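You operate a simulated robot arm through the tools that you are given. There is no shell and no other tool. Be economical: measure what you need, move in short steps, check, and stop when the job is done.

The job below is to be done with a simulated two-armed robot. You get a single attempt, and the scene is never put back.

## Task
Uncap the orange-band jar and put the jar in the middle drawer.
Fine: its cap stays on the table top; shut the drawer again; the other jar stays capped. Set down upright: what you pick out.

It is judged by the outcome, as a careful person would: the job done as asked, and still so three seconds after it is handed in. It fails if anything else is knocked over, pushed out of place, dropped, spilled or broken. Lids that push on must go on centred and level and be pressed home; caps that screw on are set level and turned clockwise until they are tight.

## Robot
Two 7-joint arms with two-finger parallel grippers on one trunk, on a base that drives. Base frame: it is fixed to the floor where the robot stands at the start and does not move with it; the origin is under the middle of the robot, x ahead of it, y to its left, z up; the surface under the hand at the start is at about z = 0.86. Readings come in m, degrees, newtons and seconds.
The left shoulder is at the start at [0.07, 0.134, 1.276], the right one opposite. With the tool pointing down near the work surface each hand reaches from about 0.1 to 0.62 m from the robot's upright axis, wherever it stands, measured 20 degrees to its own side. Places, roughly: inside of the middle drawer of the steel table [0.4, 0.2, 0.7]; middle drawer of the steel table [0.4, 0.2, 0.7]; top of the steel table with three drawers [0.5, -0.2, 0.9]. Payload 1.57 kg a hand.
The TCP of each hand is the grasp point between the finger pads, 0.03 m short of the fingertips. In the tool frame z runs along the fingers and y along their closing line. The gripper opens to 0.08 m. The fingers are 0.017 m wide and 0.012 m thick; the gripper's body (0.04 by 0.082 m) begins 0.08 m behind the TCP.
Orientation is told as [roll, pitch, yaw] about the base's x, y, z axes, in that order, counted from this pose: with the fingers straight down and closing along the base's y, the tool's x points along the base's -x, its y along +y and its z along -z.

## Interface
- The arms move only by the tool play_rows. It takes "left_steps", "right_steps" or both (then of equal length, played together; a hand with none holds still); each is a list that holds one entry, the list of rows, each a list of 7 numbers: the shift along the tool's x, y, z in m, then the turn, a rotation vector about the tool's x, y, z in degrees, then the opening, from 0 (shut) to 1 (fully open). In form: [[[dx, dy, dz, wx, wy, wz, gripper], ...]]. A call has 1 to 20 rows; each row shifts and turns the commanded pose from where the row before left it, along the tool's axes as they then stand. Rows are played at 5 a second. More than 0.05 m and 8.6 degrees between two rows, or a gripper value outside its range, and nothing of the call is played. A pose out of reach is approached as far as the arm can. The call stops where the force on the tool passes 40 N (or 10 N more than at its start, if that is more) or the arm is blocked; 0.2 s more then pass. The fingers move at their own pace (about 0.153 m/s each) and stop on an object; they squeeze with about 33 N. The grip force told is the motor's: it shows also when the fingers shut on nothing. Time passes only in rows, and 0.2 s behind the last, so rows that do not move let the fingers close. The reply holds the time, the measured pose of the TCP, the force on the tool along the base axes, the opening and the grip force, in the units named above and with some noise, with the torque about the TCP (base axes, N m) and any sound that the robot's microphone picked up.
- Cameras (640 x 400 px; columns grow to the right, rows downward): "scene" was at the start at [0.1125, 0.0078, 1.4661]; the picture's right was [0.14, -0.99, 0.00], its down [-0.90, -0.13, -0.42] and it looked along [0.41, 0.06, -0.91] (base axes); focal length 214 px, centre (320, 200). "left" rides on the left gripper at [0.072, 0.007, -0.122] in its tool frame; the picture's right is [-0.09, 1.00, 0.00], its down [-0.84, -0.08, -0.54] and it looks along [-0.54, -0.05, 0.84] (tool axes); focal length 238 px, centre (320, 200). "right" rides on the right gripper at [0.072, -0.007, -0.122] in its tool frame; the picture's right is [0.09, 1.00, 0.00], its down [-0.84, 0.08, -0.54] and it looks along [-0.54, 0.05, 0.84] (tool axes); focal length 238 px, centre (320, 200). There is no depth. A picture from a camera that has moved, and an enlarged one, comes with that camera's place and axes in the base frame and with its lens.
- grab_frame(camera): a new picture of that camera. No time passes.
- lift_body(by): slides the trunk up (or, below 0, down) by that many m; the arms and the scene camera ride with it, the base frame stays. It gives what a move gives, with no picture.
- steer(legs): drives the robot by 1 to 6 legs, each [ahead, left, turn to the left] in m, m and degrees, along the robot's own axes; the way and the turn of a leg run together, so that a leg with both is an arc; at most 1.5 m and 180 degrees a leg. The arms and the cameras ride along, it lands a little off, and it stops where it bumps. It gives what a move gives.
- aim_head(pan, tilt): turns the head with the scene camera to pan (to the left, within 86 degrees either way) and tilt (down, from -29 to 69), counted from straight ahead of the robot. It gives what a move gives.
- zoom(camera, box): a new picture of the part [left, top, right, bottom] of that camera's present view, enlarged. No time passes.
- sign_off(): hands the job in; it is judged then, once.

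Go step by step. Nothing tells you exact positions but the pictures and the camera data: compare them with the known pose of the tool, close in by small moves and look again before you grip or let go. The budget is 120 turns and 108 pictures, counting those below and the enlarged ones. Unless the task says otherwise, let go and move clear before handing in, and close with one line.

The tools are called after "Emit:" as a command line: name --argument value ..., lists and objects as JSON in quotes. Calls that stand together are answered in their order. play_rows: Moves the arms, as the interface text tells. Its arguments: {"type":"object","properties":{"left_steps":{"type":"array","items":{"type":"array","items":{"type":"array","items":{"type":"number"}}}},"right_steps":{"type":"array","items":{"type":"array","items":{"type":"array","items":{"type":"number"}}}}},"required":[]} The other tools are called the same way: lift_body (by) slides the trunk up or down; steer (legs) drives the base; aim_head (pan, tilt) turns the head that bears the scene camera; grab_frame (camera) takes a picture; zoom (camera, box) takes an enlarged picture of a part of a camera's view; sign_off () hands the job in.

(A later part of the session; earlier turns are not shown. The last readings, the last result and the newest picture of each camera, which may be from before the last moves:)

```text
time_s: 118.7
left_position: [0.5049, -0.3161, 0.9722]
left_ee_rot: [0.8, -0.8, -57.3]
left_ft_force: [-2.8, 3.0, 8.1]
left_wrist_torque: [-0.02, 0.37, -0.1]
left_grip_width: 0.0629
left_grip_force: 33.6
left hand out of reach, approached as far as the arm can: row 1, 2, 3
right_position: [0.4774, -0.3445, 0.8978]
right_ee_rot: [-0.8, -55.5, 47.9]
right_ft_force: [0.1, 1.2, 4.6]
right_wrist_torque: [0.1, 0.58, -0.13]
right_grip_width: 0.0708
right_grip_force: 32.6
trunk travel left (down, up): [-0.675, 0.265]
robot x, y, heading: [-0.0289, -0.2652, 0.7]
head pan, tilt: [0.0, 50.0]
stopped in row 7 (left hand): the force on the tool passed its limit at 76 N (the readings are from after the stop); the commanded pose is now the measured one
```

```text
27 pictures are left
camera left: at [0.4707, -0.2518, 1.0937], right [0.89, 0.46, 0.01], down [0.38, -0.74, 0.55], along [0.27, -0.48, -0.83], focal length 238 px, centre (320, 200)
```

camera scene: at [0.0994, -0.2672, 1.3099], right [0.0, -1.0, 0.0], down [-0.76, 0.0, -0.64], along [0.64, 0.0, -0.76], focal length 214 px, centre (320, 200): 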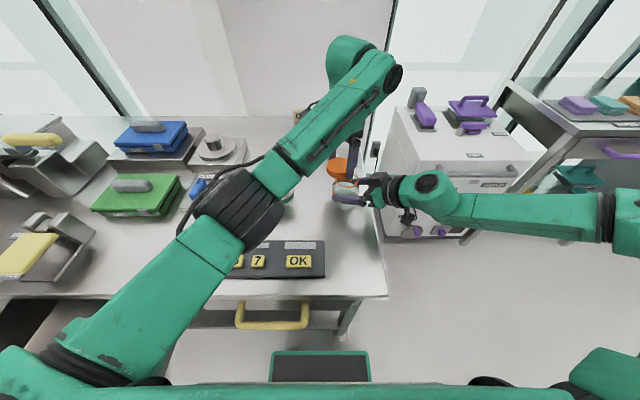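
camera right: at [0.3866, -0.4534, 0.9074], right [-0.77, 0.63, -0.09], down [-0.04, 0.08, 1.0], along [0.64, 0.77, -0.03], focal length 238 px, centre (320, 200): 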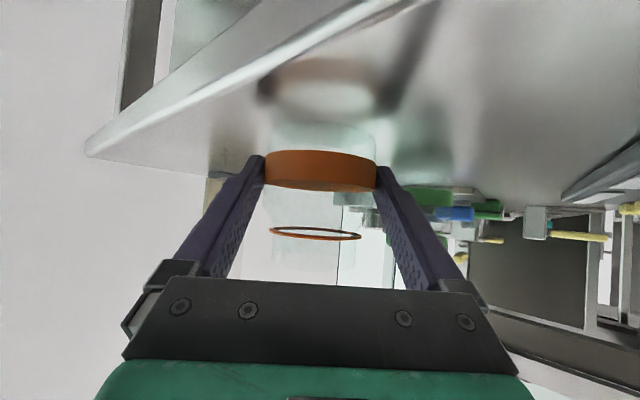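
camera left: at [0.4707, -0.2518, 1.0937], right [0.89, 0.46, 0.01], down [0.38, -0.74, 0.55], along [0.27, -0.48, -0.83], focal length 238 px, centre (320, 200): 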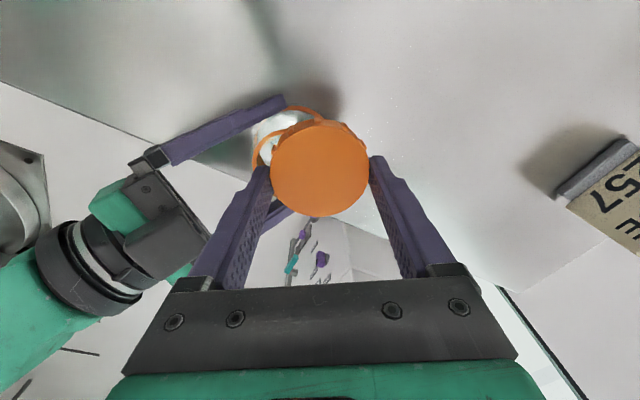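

The left hand could not reach that far and pressed the cap lightly on the jar. I lift it again and instead carry it to a free spot nearer, about (0.42, −0.245), checking before lowering.

Emit:
play_rows --left_steps '[[[0, 0, -0.02, 0, 0, 0, 0.3], [0, 0, -0.03, 0, 0, 0, 0.3], [0, 0, -0.02, 0, 0, 0, 0.3], [0.0265, -0.008, 0, 0, 0, 0, 0.3], [0.0265, -0.008, 0, 0, 0, 0, 0.3], [0.0265, -0.008, 0, 0, 0, 0, 0.3], [0.0265, -0.008, 0, 0, 0, 0, 0.3], [0, 0, 0, 0, 0, 0, 0.3]]]'

Emit:
grab_frame --camera "left"

Emit:
grab_frame --camera "right"

```text
time_s: 120.5
left_position: [0.5056, -0.3149, 1.0413]
left_ee_rot: [0.7, -0.8, -57.4]
left_ft_force: [-0.4, -0.1, -0.1]
left_wrist_torque: [0.01, 0.03, -0.01]
left_grip_width: 0.0628
left_grip_force: 33.1
left hand out of reach, approached as far as the arm can: row 4, 5, 6, 7
right_position: [0.4788, -0.3471, 0.8986]
right_ee_rot: [-0.9, -55.4, 47.9]
right_ft_force: [0.1, 3.0, 15.5]
right_wrist_torque: [0.64, 0.28, -0.07]
right_grip_width: 0.0707
right_grip_force: 32.9
trunk travel left (down, up): [-0.675, 0.265]
robot x, y, heading: [-0.0255, -0.2665, 0.2]
head pan, tilt: [0.0, 50.0]
```

```text
26 pictures are left
camera left: at [0.4706, -0.2511, 1.1622], right [0.89, 0.46, 0.01], down [0.38, -0.74, 0.55], along [0.26, -0.49, -0.83], focal length 238 px, centre (320, 200)
```

left: 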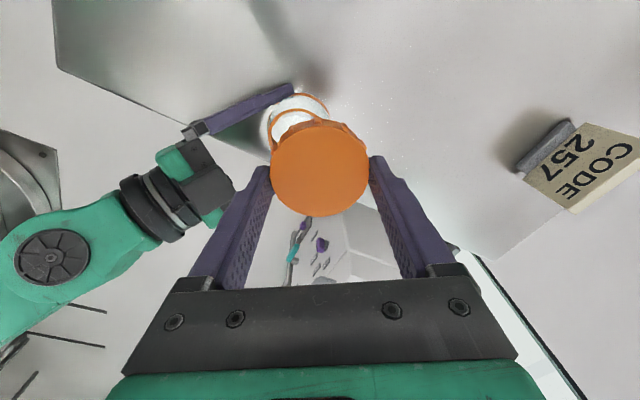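

```text
25 pictures are left
camera right: at [0.3864, -0.4535, 0.9072], right [-0.77, 0.64, -0.08], down [-0.04, 0.08, 1.0], along [0.64, 0.77, -0.03], focal length 238 px, centre (320, 200)
```

right: 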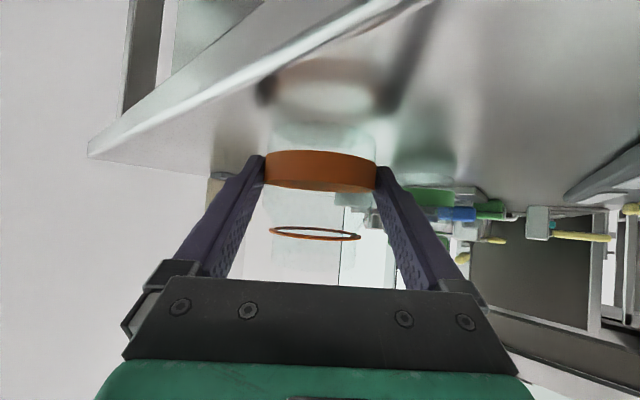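

Emit:
play_rows --left_steps '[[[0, 0, 0, 0, 0, -8, 0.3], [0, 0, 0, 0, 0, -8, 0.3], [0, 0, 0, 0, 0, -8, 0.3], [0, 0, 0, 0, 0, -8, 0.3], [0, 0, 0, 0, 0, -8, 0.3], [0, 0, 0, 0, 0, -8, 0.3], [0, 0.02, 0, 0, 0, 0, 0.3], [0, 0.02, 0, 0, 0, 0, 0.3], [0, 0.02, 0, 0, 0, 0, 0.3]]]'

```text
time_s: 122.5
left_position: [0.515, -0.2558, 1.0411]
left_ee_rot: [0.0, -1.0, -9.3]
left_ft_force: [-0.4, 0.7, -0.6]
left_wrist_torque: [-0.02, 0.0, -0.02]
left_grip_width: 0.0626
left_grip_force: 33.0
right_position: [0.4782, -0.3465, 0.8965]
right_ee_rot: [-0.8, -55.4, 47.9]
right_ft_force: [0.9, -0.3, 18.7]
right_wrist_torque: [0.71, 0.17, -0.1]
right_grip_width: 0.0711
right_grip_force: 32.6
trunk travel left (down, up): [-0.675, 0.265]
robot x, y, heading: [-0.026, -0.2678, 0.2]
head pan, tilt: [0.0, 50.0]
```

Emit:
play_rows --left_steps '[[[-0.03, 0, 0, 0, 0, 0, 0.3], [-0.025, 0, 0, 0, 0, 0, 0.3], [0, 0, 0, 0, 0, 0, 0.3]]]'

Emit:
grab_frame --camera "left"

```text
time_s: 123.3
left_position: [0.5343, -0.2593, 1.0411]
left_ee_rot: [0.1, -1.1, -9.4]
left_ft_force: [0.7, -0.4, -0.5]
left_wrist_torque: [0.0, -0.01, -0.02]
left_grip_width: 0.0626
left_grip_force: 32.8
left hand out of reach, approached as far as the arm can: row 1, 2
right_position: [0.4772, -0.3467, 0.8965]
right_ee_rot: [-0.7, -55.3, 47.8]
right_ft_force: [-2.7, -4.2, 14.9]
right_wrist_torque: [0.39, 0.3, 0.11]
right_grip_width: 0.0708
right_grip_force: 32.4
trunk travel left (down, up): [-0.675, 0.265]
robot x, y, heading: [-0.0254, -0.2679, -0.0]
head pan, tilt: [0.0, 50.0]
```

```text
24 pictures are left
camera left: at [0.4629, -0.242, 1.1626], right [0.25, 0.97, 0.0], down [0.8, -0.21, 0.56], along [0.54, -0.14, -0.83], focal length 238 px, centre (320, 200)
```

left: 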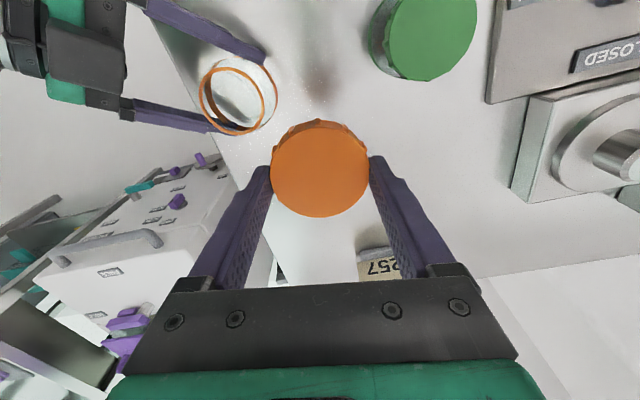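

The cap can go down at about (0.534, −0.243), clear of both jars. I shift a little left and lower in steps.

Emit:
play_rows --left_steps '[[[0, 0.016, 0, 0, 0, 0, 0.3], [0, 0, 0.03, 0, 0, 0, 0.3], [0, 0, 0.03, 0, 0, 0, 0.3], [0, 0, 0.03, 0, 0, 0, 0.3], [0, 0, 0.03, 0, 0, 0, 0.3], [0, 0, 0.01, 0, 0, 0, 0.3], [0, 0, 0, 0, 0, 0, 0.3]]]'

Emit:
grab_frame --camera "left"

```text
time_s: 124.9
left_position: [0.5402, -0.244, 0.9113]
left_ee_rot: [0.0, -1.1, -9.2]
left_ft_force: [0.4, 0.3, -0.6]
left_wrist_torque: [0.04, 0.01, 0.0]
left_grip_width: 0.0624
left_grip_force: 33.2
right_position: [0.4777, -0.3474, 0.8974]
right_ee_rot: [-0.7, -55.3, 47.9]
right_ft_force: [-4.9, -0.9, 8.6]
right_wrist_torque: [0.39, 0.31, 0.16]
right_grip_width: 0.0706
right_grip_force: 33.1
trunk travel left (down, up): [-0.675, 0.265]
robot x, y, heading: [-0.0267, -0.2718, 0.2]
head pan, tilt: [0.0, 50.0]
```

```text
23 pictures are left
camera left: at [0.4683, -0.2258, 1.0327], right [0.25, 0.97, 0.0], down [0.8, -0.21, 0.56], along [0.54, -0.14, -0.83], focal length 238 px, centre (320, 200)
```

left: 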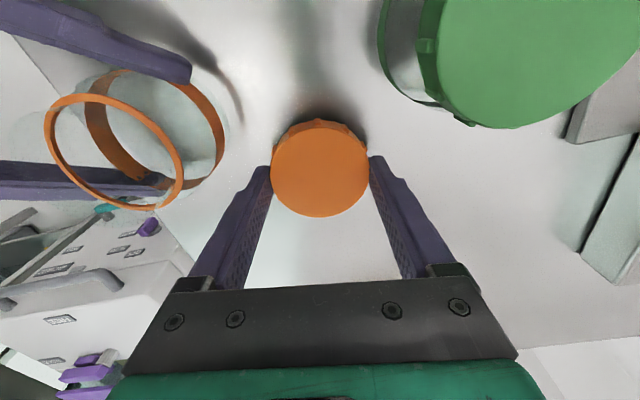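

Still above the table with no contact; I lower in 3 mm steps until it touches.

Emit:
play_rows --left_steps '[[[0, 0, 0.003, 0, 0, 0, 0.3], [0, 0, 0.003, 0, 0, 0, 0.3], [0, 0, 0.003, 0, 0, 0, 0.3]]]'

Emit:
play_rows --left_steps '[[[0, 0, 0.002, 0, 0, 0, 0.3], [0, 0, 0.002, 0, 0, 0, 0.3]]]'

```text
time_s: 125.7
left_position: [0.5405, -0.2454, 0.9032]
left_ee_rot: [-0.1, -0.9, -9.3]
left_ft_force: [0.3, 0.2, -0.6]
left_wrist_torque: [0.03, 0.0, 0.01]
left_grip_width: 0.0627
left_grip_force: 33.1
right_position: [0.4789, -0.3469, 0.8962]
right_ee_rot: [-0.8, -55.4, 47.8]
right_ft_force: [-3.1, -0.6, 9.0]
right_wrist_torque: [0.33, 0.26, 0.12]
right_grip_width: 0.0708
right_grip_force: 32.9
trunk travel left (down, up): [-0.675, 0.265]
robot x, y, heading: [-0.0241, -0.2702, 0.1]
head pan, tilt: [0.0, 50.0]
```

```text
time_s: 126.3
left_position: [0.5398, -0.245, 0.8997]
left_ee_rot: [-0.1, -1.0, -9.3]
left_ft_force: [0.4, 0.1, 0.4]
left_wrist_torque: [0.01, -0.02, 0.01]
left_grip_width: 0.0624
left_grip_force: 32.7
right_position: [0.4792, -0.3473, 0.8971]
right_ee_rot: [-0.6, -55.3, 47.8]
right_ft_force: [-4.0, -0.1, 7.4]
right_wrist_torque: [0.35, 0.26, 0.08]
right_grip_width: 0.0707
right_grip_force: 32.8
trunk travel left (down, up): [-0.675, 0.265]
robot x, y, heading: [-0.0293, -0.2657, 0.3]
head pan, tilt: [0.0, 50.0]
```

Emit:
play_rows --left_steps '[[[0, 0, 0.002, 0, 0, 0, 0.3], [0, 0, 0.002, 0, 0, 0, 0.3]]]'

Emit:
play_rows --left_steps '[[[0, 0, 0.002, 0, 0, 0, 0.3], [0, 0, 0, 0, 0, 0, 0.3]]]'

```text
time_s: 126.9
left_position: [0.5413, -0.244, 0.8945]
left_ee_rot: [-0.1, -0.9, -9.3]
left_ft_force: [-0.1, -1.0, -0.6]
left_wrist_torque: [0.0, 0.0, 0.01]
left_grip_width: 0.0626
left_grip_force: 33.3
right_position: [0.4785, -0.3463, 0.897]
right_ee_rot: [-0.7, -55.2, 47.8]
right_ft_force: [-3.3, 1.1, 7.5]
right_wrist_torque: [0.34, 0.23, 0.07]
right_grip_width: 0.0709
right_grip_force: 32.9
trunk travel left (down, up): [-0.675, 0.265]
robot x, y, heading: [-0.0265, -0.2706, 0.2]
head pan, tilt: [0.0, 50.0]
```

```text
time_s: 127.5
left_position: [0.5403, -0.2444, 0.8923]
left_ee_rot: [-0.1, -1.2, -9.3]
left_ft_force: [-1.0, -0.2, 7.5]
left_wrist_torque: [0.2, 0.14, 0.04]
left_grip_width: 0.0625
left_grip_force: 33.0
right_position: [0.4791, -0.3472, 0.8961]
right_ee_rot: [-0.8, -55.3, 47.9]
right_ft_force: [0.3, 1.3, 4.4]
right_wrist_torque: [0.28, 0.08, -0.01]
right_grip_width: 0.0707
right_grip_force: 33.0
trunk travel left (down, up): [-0.675, 0.265]
robot x, y, heading: [-0.0277, -0.2691, 0.3]
head pan, tilt: [0.0, 50.0]
```

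The cap touches the table. I release it and rise straight up.

Emit:
play_rows --left_steps '[[[0, 0, 0, 0, 0, 0, 0.9], [0, 0, 0, 0, 0, 0, 0.95], [0, 0, -0.02, 0, 0, 0, 0.95], [0, 0, -0.04, 0, 0, 0, 0.95], [0, 0, -0.04, 0, 0, 0, 1], [0, 0, -0.03, 0, 0, 0, 1]]]'

Emit:
grab_frame --camera "left"

```text
time_s: 128.9
left_position: [0.5382, -0.2449, 1.0233]
left_ee_rot: [0.0, -0.9, -9.2]
left_ft_force: [0.0, 0.2, 0.3]
left_wrist_torque: [0.02, 0.02, 0.01]
left_grip_width: 0.0799
left_grip_force: 0.1
right_position: [0.4785, -0.3462, 0.8961]
right_ee_rot: [-0.7, -55.2, 47.8]
right_ft_force: [-1.1, -0.4, 8.4]
right_wrist_torque: [0.32, 0.2, 0.03]
right_grip_width: 0.0707
right_grip_force: 32.9
trunk travel left (down, up): [-0.675, 0.265]
robot x, y, heading: [-0.0247, -0.2633, 0.2]
head pan, tilt: [0.0, 50.0]
```

```text
22 pictures are left
camera left: at [0.4664, -0.2264, 1.1438], right [0.25, 0.97, 0.0], down [0.8, -0.21, 0.56], along [0.54, -0.14, -0.83], focal length 238 px, centre (320, 200)
```

left: 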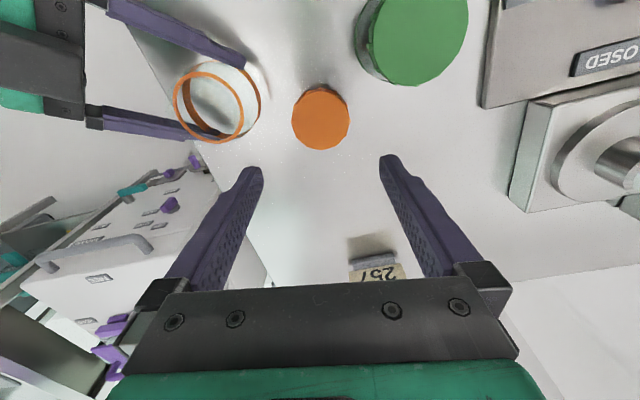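

The cap lies flat on the table. I open the right hand so the jar stands free, and draw the right hand back.

Emit:
play_rows --right_steps '[[[0, 0, 0, 0, 0, 0, 0.93], [0, 0, 0, 0, 0, 0, 1], [0, 0, 0, 0, 0, 0, 1], [0, 0, -0.02, 0, 0, 0, 1], [0, 0, -0.03, 0, 0, 0, 1], [0, 0, -0.04, 0, 0, 0, 1], [0, 0, -0.04, 0, 0, 0, 1], [0, 0, -0.04, 0, 0, 0, 1]]]'

Emit:
play_rows --left_steps '[[[0, 0, 0, 0, 0, 8, 1], [0, 0, 0, 0, 0, 8, 1], [0, 0, 0, 0, 0, 8, 1], [0, 0, 0, 0, 0, 8, 1], [0, 0, 0, 0, 0, 8, 1], [0, 0, 0, 0, 0, 0, 1]]]'

Emit:
grab_frame --camera "right"

```text
time_s: 130.7
left_position: [0.5375, -0.2436, 1.0223]
left_ee_rot: [-0.1, -1.0, -9.3]
left_ft_force: [-1.1, -0.1, 0.0]
left_wrist_torque: [0.01, -0.05, 0.0]
left_grip_width: 0.08
left_grip_force: 0.0
right_position: [0.3808, -0.4484, 0.9932]
right_ee_rot: [-0.7, -55.2, 48.0]
right_ft_force: [-0.5, -0.2, -0.2]
right_wrist_torque: [0.02, -0.02, -0.02]
right_grip_width: 0.0802
right_grip_force: 0.1
trunk travel left (down, up): [-0.675, 0.265]
robot x, y, heading: [-0.0283, -0.2661, 0.5]
head pan, tilt: [0.0, 50.0]
```

```text
time_s: 132.1
left_position: [0.5405, -0.244, 1.0212]
left_ee_rot: [0.6, -0.8, -49.4]
left_ft_force: [0.4, 0.9, -0.5]
left_wrist_torque: [0.02, 0.0, 0.01]
left_grip_width: 0.0801
left_grip_force: 0.1
right_position: [0.3841, -0.4492, 0.9917]
right_ee_rot: [-0.6, -55.3, 47.7]
right_ft_force: [-0.1, -1.1, 0.2]
right_wrist_torque: [-0.01, 0.01, 0.03]
right_grip_width: 0.08
right_grip_force: 0.0
trunk travel left (down, up): [-0.675, 0.265]
robot x, y, heading: [-0.0259, -0.2695, 0.1]
head pan, tilt: [0.0, 50.0]
```

```text
21 pictures are left
camera right: at [0.2912, -0.556, 1.0017], right [-0.77, 0.64, -0.08], down [-0.04, 0.08, 1.0], along [0.64, 0.77, -0.04], focal length 238 px, centre (320, 200)
```

right: 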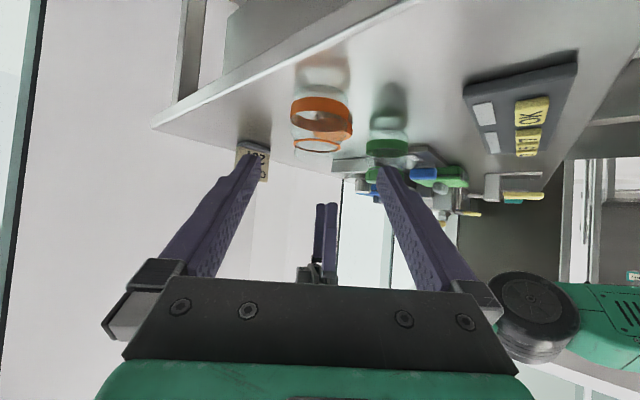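

The jar stands upright on its own. I bring the left hand over it.

Emit:
play_rows --left_steps '[[[-0.0114, -0.0333, 0, 0, 0, 0, 1], [-0.0114, -0.0333, 0, 0, 0, 0, 1], [-0.0114, -0.0333, 0, 0, 0, 0, 1], [0, 0, 0, 0, 0, 0, 1]]]'

Emit:
grab_frame --camera "left"

```text
time_s: 133.1
left_position: [0.4859, -0.334, 1.0222]
left_ee_rot: [0.6, -0.8, -49.3]
left_ft_force: [-0.1, 0.2, 0.5]
left_wrist_torque: [0.0, 0.0, 0.03]
left_grip_width: 0.0798
left_grip_force: 0.1
right_position: [0.3837, -0.447, 0.9921]
right_ee_rot: [-0.5, -55.2, 47.7]
right_ft_force: [0.2, 0.9, -0.3]
right_wrist_torque: [0.02, 0.0, 0.01]
right_grip_width: 0.08
right_grip_force: 0.1
trunk travel left (down, up): [-0.675, 0.265]
robot x, y, heading: [-0.0294, -0.2661, -0.0]
head pan, tilt: [0.0, 50.0]
```

```text
20 pictures are left
camera left: at [0.4426, -0.2754, 1.1429], right [0.81, 0.58, 0.01], down [0.48, -0.68, 0.55], along [0.33, -0.45, -0.83], focal length 238 px, centre (320, 200)
```

left: 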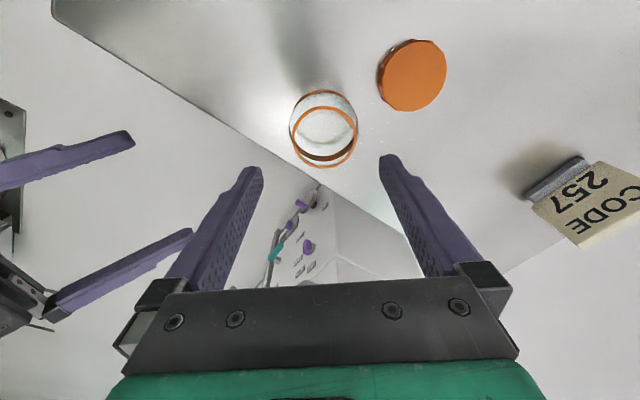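

The jar axis is at about (0.490, −0.333). I shift 4 mm, lower around the jar body and check.

Emit:
play_rows --left_steps '[[[-0.001, 0.004, 0.02, 0, 0, 0, 1], [0, 0, 0.025, 0, 0, 0, 1], [0, 0, 0.025, 0, 0, 0, 1], [0, 0, 0, 0, 0, 0, 1]]]'

Emit:
grab_frame --camera "left"

```text
time_s: 134.1
left_position: [0.4925, -0.3331, 0.9515]
left_ee_rot: [0.5, -0.9, -49.3]
left_ft_force: [0.6, -0.4, -0.3]
left_wrist_torque: [0.04, 0.0, 0.02]
left_grip_width: 0.08
left_grip_force: 0.0
right_position: [0.384, -0.4481, 0.991]
right_ee_rot: [-0.7, -55.2, 47.7]
right_ft_force: [0.1, -0.2, 0.1]
right_wrist_torque: [0.0, -0.02, 0.0]
right_grip_width: 0.0798
right_grip_force: 0.0
trunk travel left (down, up): [-0.675, 0.265]
robot x, y, heading: [-0.0241, -0.2675, 0.2]
head pan, tilt: [0.0, 50.0]
```

```text
19 pictures are left
camera left: at [0.4487, -0.2743, 1.0724], right [0.81, 0.58, 0.01], down [0.48, -0.68, 0.55], along [0.33, -0.45, -0.83], focal length 238 px, centre (320, 200)
```

left: 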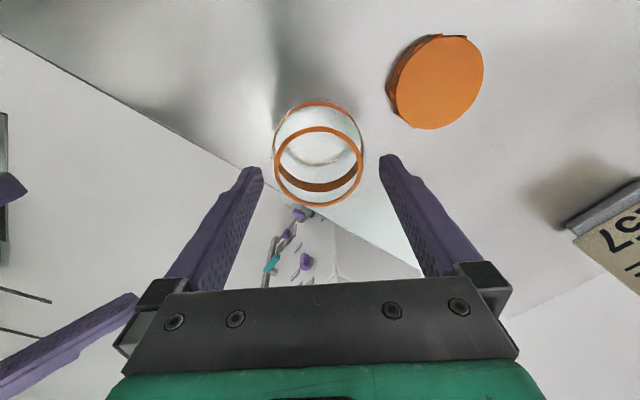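

Perfectly centred. I lower to the body and close.

Emit:
play_rows --left_steps '[[[0, 0, 0.02, 0, 0, 0, 1], [0, 0, 0.02, 0, 0, 0, 1], [0, 0, 0.01, 0, 0, 0, 1], [0, 0, 0, 0, 0, 0, 0.5], [0, 0, 0, 0, 0, 0, 0.5], [0, 0, 0, 0, 0, 0, 0.5]]]'

Emit:
grab_frame --camera "right"

```text
time_s: 135.5
left_position: [0.4929, -0.3356, 0.9027]
left_ee_rot: [0.5, -0.9, -49.3]
left_ft_force: [0.7, -0.3, 3.4]
left_wrist_torque: [-0.07, 0.12, 0.03]
left_grip_width: 0.0711
left_grip_force: 33.3
right_position: [0.3845, -0.4489, 0.9926]
right_ee_rot: [-0.6, -55.3, 47.8]
right_ft_force: [0.0, -0.2, -0.2]
right_wrist_torque: [0.02, 0.01, 0.0]
right_grip_width: 0.0799
right_grip_force: 0.0
trunk travel left (down, up): [-0.675, 0.265]
robot x, y, heading: [-0.0255, -0.2669, 0.1]
head pan, tilt: [0.0, 50.0]
```

```text
18 pictures are left
camera right: at [0.2909, -0.5559, 1.0018], right [-0.77, 0.64, -0.08], down [-0.04, 0.08, 1.0], along [0.64, 0.77, -0.04], focal length 238 px, centre (320, 200)
```

right: 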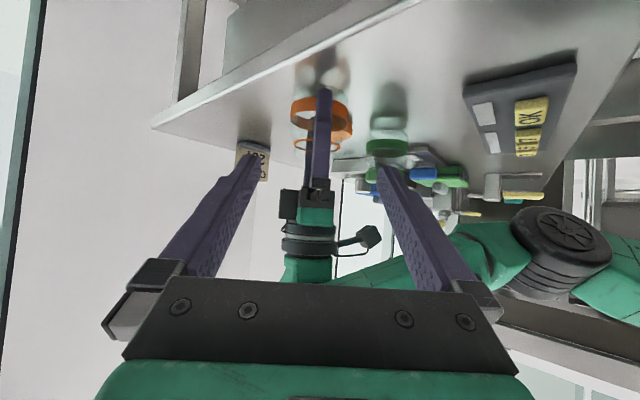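

The jar is gripped upright. I raise everything with the trunk, and move the right hand up and away to the right.

Emit:
lift_body --by 0.15

Emit:
play_rows --right_steps '[[[-0.033, 0, -0.023, 0, 0, 0, 1], [-0.033, 0, -0.023, 0, 0, 0, 1], [-0.033, 0, -0.023, 0, 0, 0, 1], [0.017, -0.0266, -0.0246, 0, 0, 0, 1], [0.017, -0.0266, -0.0246, 0, 0, 0, 1], [0.017, -0.0266, -0.0246, 0, 0, 0, 1], [0.017, -0.0266, -0.0246, 0, 0, 0, 1]]]'

Emit:
steer --legs '[[-0.375, 0, 0]]'

Emit:
grab_frame --camera "scene"

```text
time_s: 137.2
left_position: [0.4928, -0.3346, 1.0515]
left_ee_rot: [0.4, -0.7, -49.4]
left_ft_force: [-0.8, 0.1, -1.9]
left_wrist_torque: [0.04, -0.02, 0.01]
left_grip_width: 0.0713
left_grip_force: 33.2
right_position: [0.3844, -0.4502, 1.1416]
right_ee_rot: [-0.6, -55.2, 47.8]
right_ft_force: [0.2, -1.1, 0.5]
right_wrist_torque: [-0.01, 0.0, -0.01]
right_grip_width: 0.0801
right_grip_force: 0.0
trunk travel left (down, up): [-0.825, 0.115]
robot x, y, heading: [-0.0308, -0.2713, 0.2]
head pan, tilt: [0.0, 50.0]
```

```text
time_s: 138.8
left_position: [0.4928, -0.3354, 1.0516]
left_ee_rot: [0.3, -0.7, -49.4]
left_ft_force: [0.9, -1.2, -1.7]
left_wrist_torque: [0.03, -0.03, -0.03]
left_grip_width: 0.0713
left_grip_force: 33.0
right_position: [0.3816, -0.6114, 1.2627]
right_ee_rot: [-0.3, -55.4, 47.5]
right_ft_force: [-0.3, 0.6, -0.6]
right_wrist_torque: [0.02, -0.02, 0.01]
right_grip_width: 0.0799
right_grip_force: 0.1
trunk travel left (down, up): [-0.825, 0.115]
robot x, y, heading: [-0.0254, -0.2674, 0.2]
head pan, tilt: [0.0, 50.0]
```

```text
time_s: 141.2
left_position: [0.1265, -0.3352, 1.0513]
left_ee_rot: [0.5, -0.7, -49.1]
left_ft_force: [-0.6, 0.1, -2.8]
left_wrist_torque: [0.01, 0.02, 0.02]
left_grip_width: 0.0713
left_grip_force: 32.9
right_position: [0.0162, -0.6093, 1.2628]
right_ee_rot: [-0.4, -55.2, 47.8]
right_ft_force: [-0.6, 0.5, 0.0]
right_wrist_torque: [-0.01, 0.01, 0.05]
right_grip_width: 0.08
right_grip_force: 0.1
trunk travel left (down, up): [-0.825, 0.115]
robot x, y, heading: [-0.3978, -0.2699, 0.4]
head pan, tilt: [0.0, 50.0]
```

```text
17 pictures are left
camera scene: at [-0.2636, -0.2699, 1.4593], right [0.01, -1.0, 0.0], down [-0.77, -0.01, -0.64], along [0.64, 0.0, -0.77], focal length 214 px, centre (320, 200)
```

scene: 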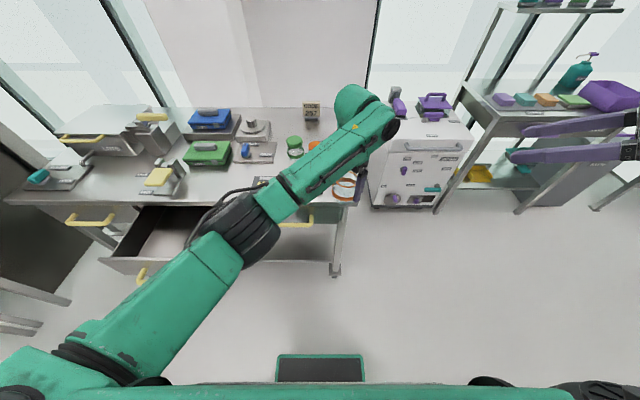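

All clear. I drive left until the jar is above the open middle drawer.

Emit:
steer --legs '[[0, 0.57, 0]]'

Emit:
grab_frame --camera "left"

Emit:
grab_frame --camera "scene"

```text
time_s: 144.4
left_position: [0.1221, 0.2316, 1.0512]
left_ee_rot: [0.5, -0.7, -49.2]
left_ft_force: [0.2, 0.1, -2.7]
left_wrist_torque: [-0.01, -0.08, 0.0]
left_grip_width: 0.0714
left_grip_force: 33.1
right_position: [0.0096, -0.0447, 1.2634]
right_ee_rot: [-0.4, -55.3, 47.7]
right_ft_force: [-0.2, -0.4, 0.8]
right_wrist_torque: [0.02, 0.04, 0.04]
right_grip_width: 0.08
right_grip_force: 0.0
trunk travel left (down, up): [-0.825, 0.115]
robot x, y, heading: [-0.398, 0.2972, -0.0]
head pan, tilt: [0.0, 50.0]
```

```text
16 pictures are left
camera left: at [0.0777, 0.2903, 1.1729], right [0.81, 0.58, 0.01], down [0.48, -0.68, 0.55], along [0.33, -0.44, -0.83], focal length 238 px, centre (320, 200)
```

left: 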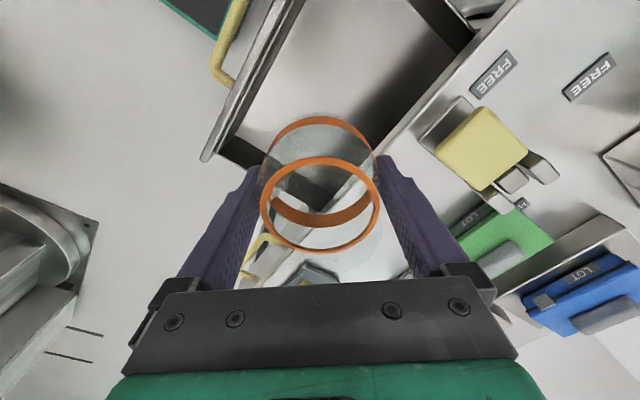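

```text
15 pictures are left
camera scene: at [-0.2692, 0.2965, 1.4595], right [0.01, -1.0, 0.0], down [-0.77, 0.0, -0.64], along [0.64, 0.0, -0.77], focal length 214 px, centre (320, 200)
```

scene: 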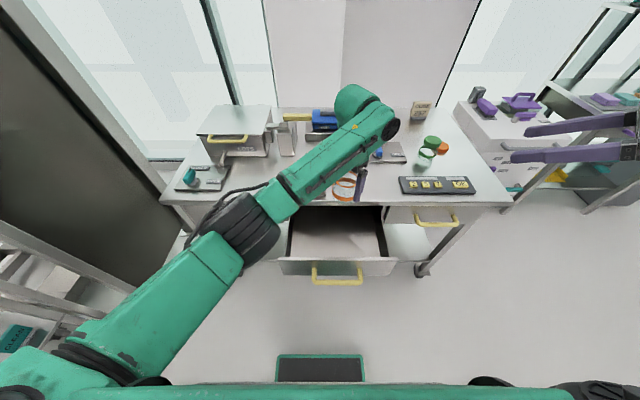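

The jar is over the middle of the drawer opening. I lower the trunk 0.24 m and look.

Emit:
lift_body --by -0.16

Emit:
lift_body --by -0.08

Emit:
grab_frame --camera "scene"

Emit:
grab_frame --camera "left"

```text
time_s: 146.3
left_position: [0.1209, 0.2324, 0.8918]
left_ee_rot: [0.5, -0.7, -49.3]
left_ft_force: [0.3, 1.1, -1.2]
left_wrist_torque: [0.01, 0.0, 0.01]
left_grip_width: 0.0714
left_grip_force: 33.0
right_position: [0.0076, -0.0422, 1.1039]
right_ee_rot: [-0.6, -55.1, 47.7]
right_ft_force: [-1.1, -0.3, -0.1]
right_wrist_torque: [0.0, 0.0, -0.03]
right_grip_width: 0.0799
right_grip_force: 0.1
trunk travel left (down, up): [-0.665, 0.275]
robot x, y, heading: [-0.4014, 0.2999, 0.2]
head pan, tilt: [0.0, 50.0]
```

```text
time_s: 147.4
left_position: [0.1217, 0.2328, 0.8121]
left_ee_rot: [0.5, -0.8, -49.3]
left_ft_force: [0.6, 0.5, -2.9]
left_wrist_torque: [0.0, -0.01, 0.0]
left_grip_width: 0.0714
left_grip_force: 32.9
right_position: [0.0087, -0.0426, 1.0235]
right_ee_rot: [-0.5, -55.1, 47.8]
right_ft_force: [0.3, 0.6, -0.4]
right_wrist_torque: [0.0, -0.01, -0.03]
right_grip_width: 0.08
right_grip_force: 0.1
trunk travel left (down, up): [-0.585, 0.355]
robot x, y, heading: [-0.396, 0.2979, 0.3]
head pan, tilt: [0.0, 50.0]
```

```text
14 pictures are left
camera scene: at [-0.2696, 0.2981, 1.2195], right [0.01, -1.0, 0.0], down [-0.77, 0.0, -0.64], along [0.64, 0.0, -0.77], focal length 214 px, centre (320, 200)
```

scene: 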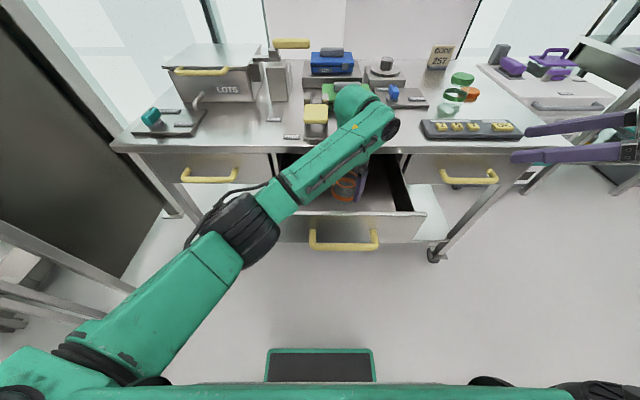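

```text
13 pictures are left
camera left: at [0.0774, 0.2915, 0.9331], right [0.81, 0.58, 0.01], down [0.48, -0.68, 0.55], along [0.33, -0.44, -0.83], focal length 238 px, centre (320, 200)
```

left: 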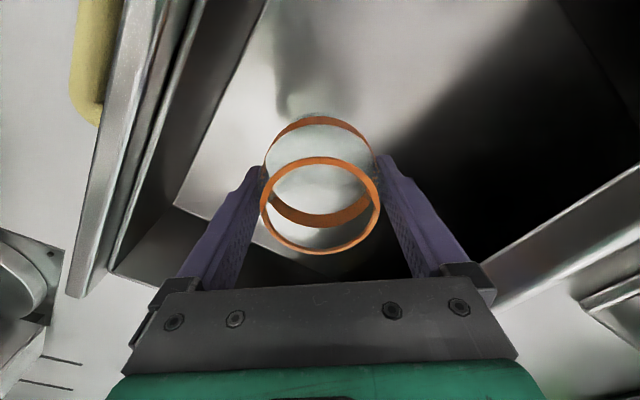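

The jar is inside the drawer, clear of the walls. I lower with the arm in small steps until it touches the floor.

Emit:
play_rows --left_steps '[[[0, 0, 0.008, 0, 0, 0, 0.5], [0, 0, 0.008, 0, 0, 0, 0.5], [0, 0, 0.004, 0, 0, 0, 0.5], [0, 0, 0.004, 0, 0, 0, 0.5]]]'

Emit:
play_rows --left_steps '[[[0, 0, 0.003, 0, 0, 0, 0.5], [0, 0, 0.003, 0, 0, 0, 0.5]]]'

```text
time_s: 148.4
left_position: [0.1213, 0.2329, 0.7877]
left_ee_rot: [0.5, -0.6, -49.2]
left_ft_force: [-0.5, -0.1, -1.9]
left_wrist_torque: [0.01, 0.02, -0.04]
left_grip_width: 0.0712
left_grip_force: 32.6
right_position: [0.0085, -0.0428, 1.0235]
right_ee_rot: [-0.5, -55.2, 47.8]
right_ft_force: [-1.0, -0.1, -0.8]
right_wrist_torque: [0.0, 0.0, -0.02]
right_grip_width: 0.0798
right_grip_force: 0.1
trunk travel left (down, up): [-0.585, 0.355]
robot x, y, heading: [-0.3987, 0.2977, 0.4]
head pan, tilt: [0.0, 50.0]
```

```text
time_s: 149.0
left_position: [0.122, 0.2323, 0.782]
left_ee_rot: [0.5, -0.7, -49.2]
left_ft_force: [0.4, -1.5, -2.3]
left_wrist_torque: [0.0, 0.0, 0.0]
left_grip_width: 0.0712
left_grip_force: 33.0
right_position: [0.0094, -0.0413, 1.0253]
right_ee_rot: [-0.7, -55.1, 47.8]
right_ft_force: [0.6, 0.4, 1.0]
right_wrist_torque: [0.01, 0.04, -0.02]
right_grip_width: 0.08
right_grip_force: 0.0
trunk travel left (down, up): [-0.585, 0.355]
robot x, y, heading: [-0.399, 0.3012, 0.1]
head pan, tilt: [0.0, 50.0]
```

Emit:
play_rows --left_steps '[[[0, 0, 0.003, 0, 0, 0, 0.5], [0, 0, 0.003, 0, 0, 0, 0.5]]]'

Emit:
play_rows --left_steps '[[[0, 0, 0.002, 0, 0, 0, 0.5], [0, 0, 0.002, 0, 0, 0, 0.5]]]'

Emit:
zoom --camera "scene" --box '[280, 140, 440, 240]'

```text
time_s: 149.6
left_position: [0.122, 0.2322, 0.7756]
left_ee_rot: [0.5, -0.7, -49.2]
left_ft_force: [0.2, 0.3, -2.3]
left_wrist_torque: [0.02, 0.03, 0.01]
left_grip_width: 0.0712
left_grip_force: 33.5
right_position: [0.0081, -0.0428, 1.0238]
right_ee_rot: [-0.6, -55.2, 47.9]
right_ft_force: [-0.1, 0.0, 0.3]
right_wrist_torque: [0.01, 0.01, 0.02]
right_grip_width: 0.08
right_grip_force: 0.0
trunk travel left (down, up): [-0.585, 0.355]
robot x, y, heading: [-0.3994, 0.2976, 0.4]
head pan, tilt: [0.0, 50.0]
```

```text
time_s: 150.2
left_position: [0.1215, 0.2337, 0.7727]
left_ee_rot: [0.5, -0.6, -49.2]
left_ft_force: [0.3, -0.6, -2.8]
left_wrist_torque: [-0.01, 0.03, 0.01]
left_grip_width: 0.0711
left_grip_force: 33.2
right_position: [0.0076, -0.0421, 1.0251]
right_ee_rot: [-0.5, -55.2, 47.8]
right_ft_force: [0.0, 0.1, 0.1]
right_wrist_torque: [-0.03, -0.03, -0.01]
right_grip_width: 0.08
right_grip_force: 0.0
trunk travel left (down, up): [-0.585, 0.355]
robot x, y, heading: [-0.3998, 0.2958, 0.4]
head pan, tilt: [0.0, 50.0]
```

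```text
4.00 times, centred on (360, 190) of scene
camera zoom: at [-0.2694, 0.298, 1.2195], right [0.01, -1.0, 0.0], down [-0.77, 0.0, -0.64], along [0.64, 0.0, -0.77], focal length 858 px, centre (160, 240)
```

zoom: 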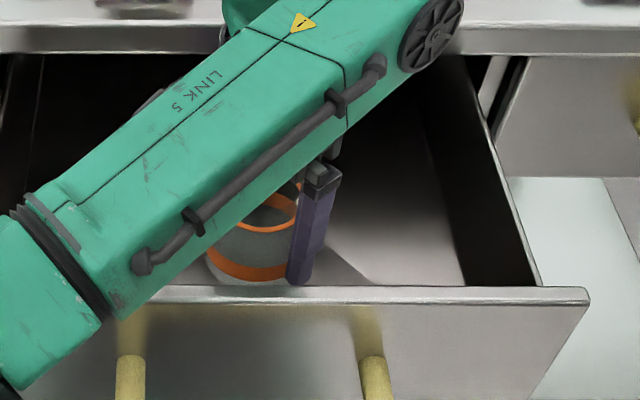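

Emit:
play_rows --left_steps '[[[0, 0, 0.002, 0, 0, 0, 0.5], [0, 0, 0.002, 0, 0, 0, 0.5], [0, 0, 0.002, 0, 0, 0, 0.5]]]'

Emit:
play_rows --left_steps '[[[0, 0, 0.002, 0, 0, 0, 0.5], [0, 0, 0.002, 0, 0, 0, 0.5]]]'

```text
time_s: 151.0
left_position: [0.1215, 0.2324, 0.7647]
left_ee_rot: [0.6, -0.7, -49.3]
left_ft_force: [-0.3, -0.3, -2.4]
left_wrist_torque: [0.0, 0.02, -0.01]
left_grip_width: 0.0713
left_grip_force: 32.9
right_position: [0.0092, -0.0416, 1.0252]
right_ee_rot: [-0.5, -55.2, 47.8]
right_ft_force: [0.4, 1.2, -0.1]
right_wrist_torque: [-0.02, 0.02, -0.03]
right_grip_width: 0.0799
right_grip_force: 0.1
trunk travel left (down, up): [-0.585, 0.355]
robot x, y, heading: [-0.3941, 0.2978, 0.2]
head pan, tilt: [0.0, 50.0]
```

```text
time_s: 151.6
left_position: [0.1222, 0.2326, 0.7605]
left_ee_rot: [0.4, -0.7, -49.0]
left_ft_force: [0.0, -0.7, -2.5]
left_wrist_torque: [0.0, -0.03, -0.03]
left_grip_width: 0.0714
left_grip_force: 33.2
right_position: [0.0086, -0.0417, 1.0235]
right_ee_rot: [-0.6, -55.2, 47.7]
right_ft_force: [0.1, -0.7, -0.4]
right_wrist_torque: [0.0, 0.0, 0.01]
right_grip_width: 0.0802
right_grip_force: 0.1
trunk travel left (down, up): [-0.585, 0.355]
robot x, y, heading: [-0.3985, 0.2987, 0.0]
head pan, tilt: [0.0, 50.0]
```

Emit:
play_rows --left_steps '[[[0, 0, 0.002, 0, 0, 0, 0.5], [0, 0, 0.002, 0, 0, 0, 0.5], [0, 0, 0.002, 0, 0, 0, 0.5]]]'

Emit:
play_rows --left_steps '[[[0, 0, 0.002, 0, 0, 0, 0.5], [0, 0, 0.002, 0, 0, 0, 0.5]]]'

Emit:
grab_frame --camera "left"

```text
time_s: 152.4
left_position: [0.1216, 0.2327, 0.7547]
left_ee_rot: [0.5, -0.7, -49.2]
left_ft_force: [0.4, -0.4, -2.6]
left_wrist_torque: [0.02, 0.02, -0.01]
left_grip_width: 0.0714
left_grip_force: 32.6
right_position: [0.0088, -0.0431, 1.0237]
right_ee_rot: [-0.5, -55.2, 47.8]
right_ft_force: [-0.2, 0.6, -0.2]
right_wrist_torque: [0.04, -0.03, -0.01]
right_grip_width: 0.0798
right_grip_force: 0.0
trunk travel left (down, up): [-0.585, 0.355]
robot x, y, heading: [-0.3993, 0.2966, 0.1]
head pan, tilt: [0.0, 50.0]
```

```text
time_s: 153.0
left_position: [0.1214, 0.2321, 0.755]
left_ee_rot: [0.7, -1.1, -49.2]
left_ft_force: [1.2, 0.8, 14.0]
left_wrist_torque: [-0.11, 0.46, 0.02]
left_grip_width: 0.0713
left_grip_force: 32.7
right_position: [0.0074, -0.0429, 1.0248]
right_ee_rot: [-0.8, -55.3, 47.8]
right_ft_force: [0.9, -0.5, -0.1]
right_wrist_torque: [0.0, 0.02, 0.01]
right_grip_width: 0.0799
right_grip_force: 0.1
trunk travel left (down, up): [-0.585, 0.355]
robot x, y, heading: [-0.4007, 0.2969, 0.1]
head pan, tilt: [0.0, 50.0]
```

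```text
11 pictures are left
camera left: at [0.0776, 0.2916, 0.8754], right [0.81, 0.58, 0.01], down [0.48, -0.68, 0.56], along [0.33, -0.45, -0.83], focal length 238 px, centre (320, 200)
```

left: 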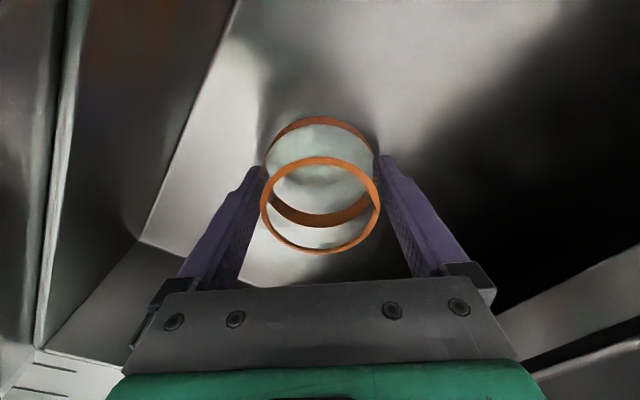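

The jar has touched the drawer floor. I release it and rise straight up.

Emit:
play_rows --left_steps '[[[0, 0, -0.001, 0, 0, 0, 0.5], [0, 0, 0, 0, 0, 0, 0.95], [0, 0, 0, 0, 0, 0, 1], [0, 0, 0, 0, 0, 0, 1], [0, 0, -0.01, 0, 0, 0, 1], [0, 0, -0.02, 0, 0, 0, 1], [0, 0, -0.03, 0, 0, 0, 1]]]'

Emit:
lift_body --by 0.2

Emit:
grab_frame --camera "left"

```text
time_s: 154.6
left_position: [0.1206, 0.2324, 0.8141]
left_ee_rot: [0.4, -0.8, -49.2]
left_ft_force: [0.5, 0.3, 0.3]
left_wrist_torque: [-0.01, 0.02, 0.04]
left_grip_width: 0.0802
left_grip_force: 0.1
right_position: [0.0084, -0.0426, 1.0228]
right_ee_rot: [-0.6, -55.3, 47.9]
right_ft_force: [-1.2, 0.2, 0.5]
right_wrist_torque: [-0.03, 0.02, -0.02]
right_grip_width: 0.08
right_grip_force: 0.0
trunk travel left (down, up): [-0.585, 0.355]
robot x, y, heading: [-0.3994, 0.3, 0.5]
head pan, tilt: [0.0, 50.0]
```

```text
time_s: 156.8
left_position: [0.1215, 0.2328, 1.0107]
left_ee_rot: [0.5, -0.7, -49.2]
left_ft_force: [-0.7, -0.2, -0.3]
left_wrist_torque: [0.03, 0.01, 0.03]
left_grip_width: 0.0799
left_grip_force: 0.0
right_position: [0.0092, -0.0435, 1.2239]
right_ee_rot: [-0.6, -55.2, 47.8]
right_ft_force: [-0.1, -0.1, 0.2]
right_wrist_torque: [0.01, 0.03, 0.0]
right_grip_width: 0.0797
right_grip_force: 0.0
trunk travel left (down, up): [-0.785, 0.155]
robot x, y, heading: [-0.4033, 0.298, 0.5]
head pan, tilt: [0.0, 50.0]
```

```text
10 pictures are left
camera left: at [0.0776, 0.2915, 1.1339], right [0.81, 0.58, 0.01], down [0.48, -0.68, 0.55], along [0.33, -0.44, -0.83], focal length 238 px, centre (320, 200)
```

left: 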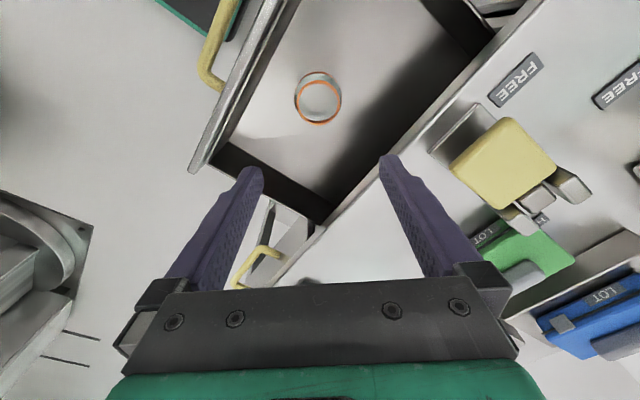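

The jar stands upright in the drawer. To close it I'll push the handle bar with the closed left hand: first back off, straighten the hand and lower it in front of the handle.

Emit:
steer --legs '[[-0.27, 0, 0]]'

Emit:
play_rows --left_steps '[[[0, 0, 0, 0, 0, -8, 0.5], [0, 0, 0, 0, 0, -8, 0], [0, 0, 0, 0, 0, -8, 0], [0, 0, 0, 0, 0, -8, 0], [0, 0, 0, 0, 0, -8, 0], [0, 0, 0, 0, 0, -4, 0], [0, 0, 0, 0, -6, 0, 0], [0, 0, 0, 0, -6, 0, 0], [0, 0, 0, 0, 0, 0, 0]]]'

Emit:
lift_body --by -0.2

Emit:
grab_frame --camera "scene"

```text
time_s: 158.7
left_position: [-0.1405, 0.2336, 1.0112]
left_ee_rot: [0.4, -0.7, -48.7]
left_ft_force: [0.0, 0.9, -0.2]
left_wrist_torque: [-0.01, 0.0, -0.01]
left_grip_width: 0.0801
left_grip_force: 0.0
right_position: [-0.2502, -0.0419, 1.2232]
right_ee_rot: [-0.5, -55.2, 48.1]
right_ft_force: [0.4, 0.5, 0.0]
right_wrist_torque: [-0.04, -0.01, 0.01]
right_grip_width: 0.08
right_grip_force: 0.0
trunk travel left (down, up): [-0.785, 0.155]
robot x, y, heading: [-0.6604, 0.2972, 0.9]
head pan, tilt: [0.0, 50.0]
```

```text
time_s: 160.7
left_position: [-0.1411, 0.2329, 1.0132]
left_ee_rot: [-0.1, -12.9, -4.8]
left_ft_force: [-0.3, -0.3, 0.3]
left_wrist_torque: [-0.04, -0.02, 0.0]
left_grip_width: 0.0002
left_grip_force: 21.2
right_position: [-0.2515, -0.042, 1.2247]
right_ee_rot: [-0.6, -55.2, 48.2]
right_ft_force: [0.3, -0.2, -0.4]
right_wrist_torque: [0.03, 0.0, 0.01]
right_grip_width: 0.08
right_grip_force: 0.1
trunk travel left (down, up): [-0.785, 0.155]
robot x, y, heading: [-0.666, 0.2925, 1.1]
head pan, tilt: [0.0, 50.0]
```

```text
time_s: 162.9
left_position: [-0.1401, 0.2333, 0.8137]
left_ee_rot: [-0.3, -12.9, -4.8]
left_ft_force: [-0.5, -0.5, -0.5]
left_wrist_torque: [-0.03, 0.01, -0.02]
left_grip_width: 0.0
left_grip_force: 21.5
right_position: [-0.2514, -0.042, 1.0241]
right_ee_rot: [-0.5, -55.2, 48.2]
right_ft_force: [0.2, 0.1, -0.2]
right_wrist_torque: [0.0, -0.02, -0.01]
right_grip_width: 0.0799
right_grip_force: 0.0
trunk travel left (down, up): [-0.585, 0.355]
robot x, y, heading: [-0.664, 0.3005, 0.7]
head pan, tilt: [0.0, 50.0]
```

```text
9 pictures are left
camera scene: at [-0.5331, 0.2964, 1.2196], right [0.01, -1.0, 0.0], down [-0.77, -0.01, -0.64], along [0.64, 0.01, -0.77], focal length 214 px, centre (320, 200)
```

scene: 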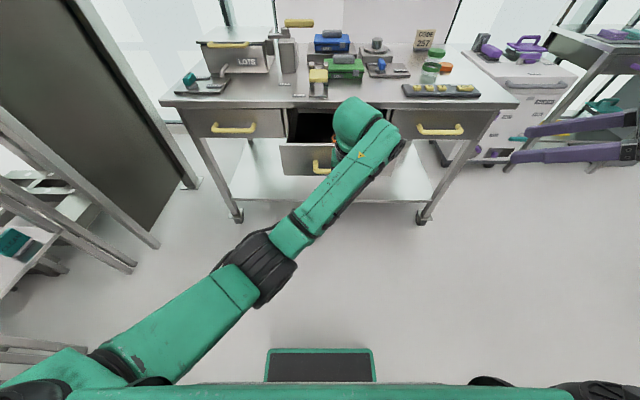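

Emit:
lift_body --by -0.055

Emit:
steer --legs '[[0.08, 0, 0]]'

Emit:
grab_frame --camera "left"

```text
time_s: 163.8
left_position: [-0.1417, 0.2339, 0.7568]
left_ee_rot: [-0.2, -12.8, -4.8]
left_ft_force: [0.2, 0.1, 0.2]
left_wrist_torque: [-0.04, 0.03, -0.01]
left_grip_width: 0.0002
left_grip_force: 21.4
right_position: [-0.2513, -0.0412, 0.9689]
right_ee_rot: [-0.6, -55.3, 48.2]
right_ft_force: [-1.2, 0.5, -0.1]
right_wrist_torque: [0.0, 0.01, 0.0]
right_grip_width: 0.08
right_grip_force: 0.1
trunk travel left (down, up): [-0.53, 0.41]
robot x, y, heading: [-0.6612, 0.2965, 0.9]
head pan, tilt: [0.0, 50.0]
```

```text
time_s: 164.9
left_position: [-0.0613, 0.2349, 0.7583]
left_ee_rot: [-0.3, -12.8, -4.7]
left_ft_force: [0.8, -0.3, 1.0]
left_wrist_torque: [-0.01, 0.01, 0.0]
left_grip_width: 0.0
left_grip_force: 21.4
right_position: [-0.1705, -0.0417, 0.9688]
right_ee_rot: [-0.5, -55.1, 48.1]
right_ft_force: [0.7, -0.1, -0.4]
right_wrist_torque: [-0.01, 0.01, 0.03]
right_grip_width: 0.0798
right_grip_force: 0.1
trunk travel left (down, up): [-0.53, 0.41]
robot x, y, heading: [-0.5823, 0.2966, 0.8]
head pan, tilt: [0.0, 50.0]
```

```text
8 pictures are left
camera left: at [-0.1574, 0.2491, 0.8607], right [0.17, 0.98, 0.02], down [0.69, -0.13, 0.71], along [0.71, -0.11, -0.7], focal length 238 px, centre (320, 200)
```

left: 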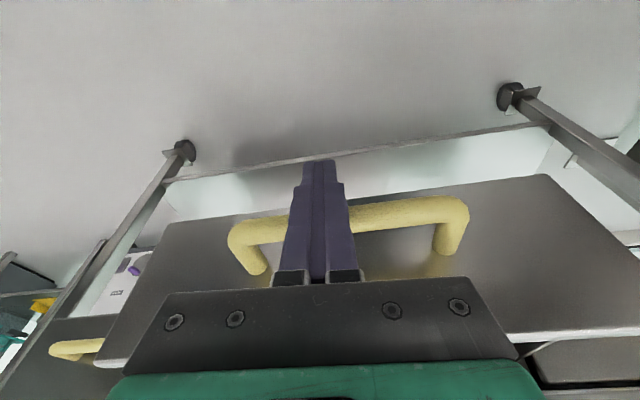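

The closed fingers stand just in front of the bar. I push gently by driving ahead.

Emit:
steer --legs '[[0.05, 0, 0], [0.06, 0, 0], [0.06, 0, 0]]'

Emit:
grab_frame --camera "left"

```text
time_s: 166.9
left_position: [0.1093, 0.2358, 0.7569]
left_ee_rot: [-0.1, -12.8, -4.8]
left_ft_force: [0.6, -0.3, -0.4]
left_wrist_torque: [0.01, 0.04, 0.01]
left_grip_width: 0.0001
left_grip_force: 20.9
right_position: [-0.0003, -0.0401, 0.968]
right_ee_rot: [-0.6, -55.2, 48.1]
right_ft_force: [-0.1, -0.2, 0.2]
right_wrist_torque: [0.01, 0.02, 0.02]
right_grip_width: 0.0799
right_grip_force: 0.1
trunk travel left (down, up): [-0.53, 0.41]
robot x, y, heading: [-0.4134, 0.2975, 1.1]
head pan, tilt: [0.0, 50.0]
```

```text
7 pictures are left
camera left: at [0.0139, 0.2509, 0.8604], right [0.17, 0.98, 0.02], down [0.69, -0.13, 0.71], along [0.71, -0.11, -0.7], focal length 238 px, centre (320, 200)
```

left: 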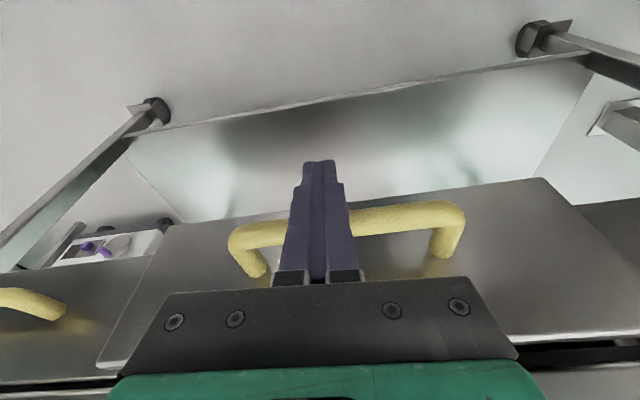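

Emit:
steer --legs '[[0.05, 0, 0]]'

Emit:
steer --legs '[[0.012, 0, 0]]'

Emit:
grab_frame --camera "left"

```text
time_s: 167.9
left_position: [0.16, 0.2367, 0.7579]
left_ee_rot: [-0.2, -13.0, -4.8]
left_ft_force: [0.5, -0.5, -0.5]
left_wrist_torque: [-0.01, 0.01, -0.06]
left_grip_width: 0.0
left_grip_force: 21.0
right_position: [0.0491, -0.0386, 0.9694]
right_ee_rot: [-0.6, -55.2, 48.3]
right_ft_force: [-0.4, -0.5, -0.5]
right_wrist_torque: [0.04, 0.0, 0.02]
right_grip_width: 0.08
right_grip_force: 0.0
trunk travel left (down, up): [-0.53, 0.41]
robot x, y, heading: [-0.3576, 0.2985, 0.6]
head pan, tilt: [0.0, 50.0]
```

```text
time_s: 168.6
left_position: [0.1724, 0.2347, 0.7578]
left_ee_rot: [-0.2, -12.9, -4.7]
left_ft_force: [-0.2, 0.6, 0.8]
left_wrist_torque: [-0.02, -0.01, 0.02]
left_grip_width: 0.0
left_grip_force: 21.7
right_position: [0.0602, -0.039, 0.9693]
right_ee_rot: [-0.5, -55.4, 48.2]
right_ft_force: [-0.2, -0.1, 0.7]
right_wrist_torque: [0.01, 0.01, 0.0]
right_grip_width: 0.08
right_grip_force: 0.0
trunk travel left (down, up): [-0.53, 0.41]
robot x, y, heading: [-0.3485, 0.3006, 0.7]
head pan, tilt: [0.0, 50.0]
```

```text
6 pictures are left
camera left: at [0.0755, 0.2515, 0.861], right [0.17, 0.98, 0.02], down [0.69, -0.13, 0.72], along [0.71, -0.11, -0.7], focal length 238 px, centre (320, 200)
```

left: 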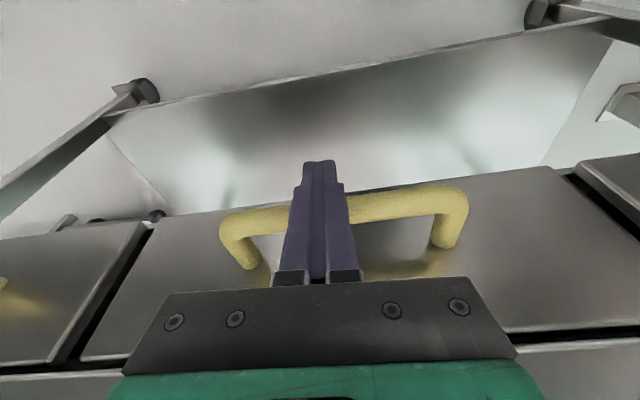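

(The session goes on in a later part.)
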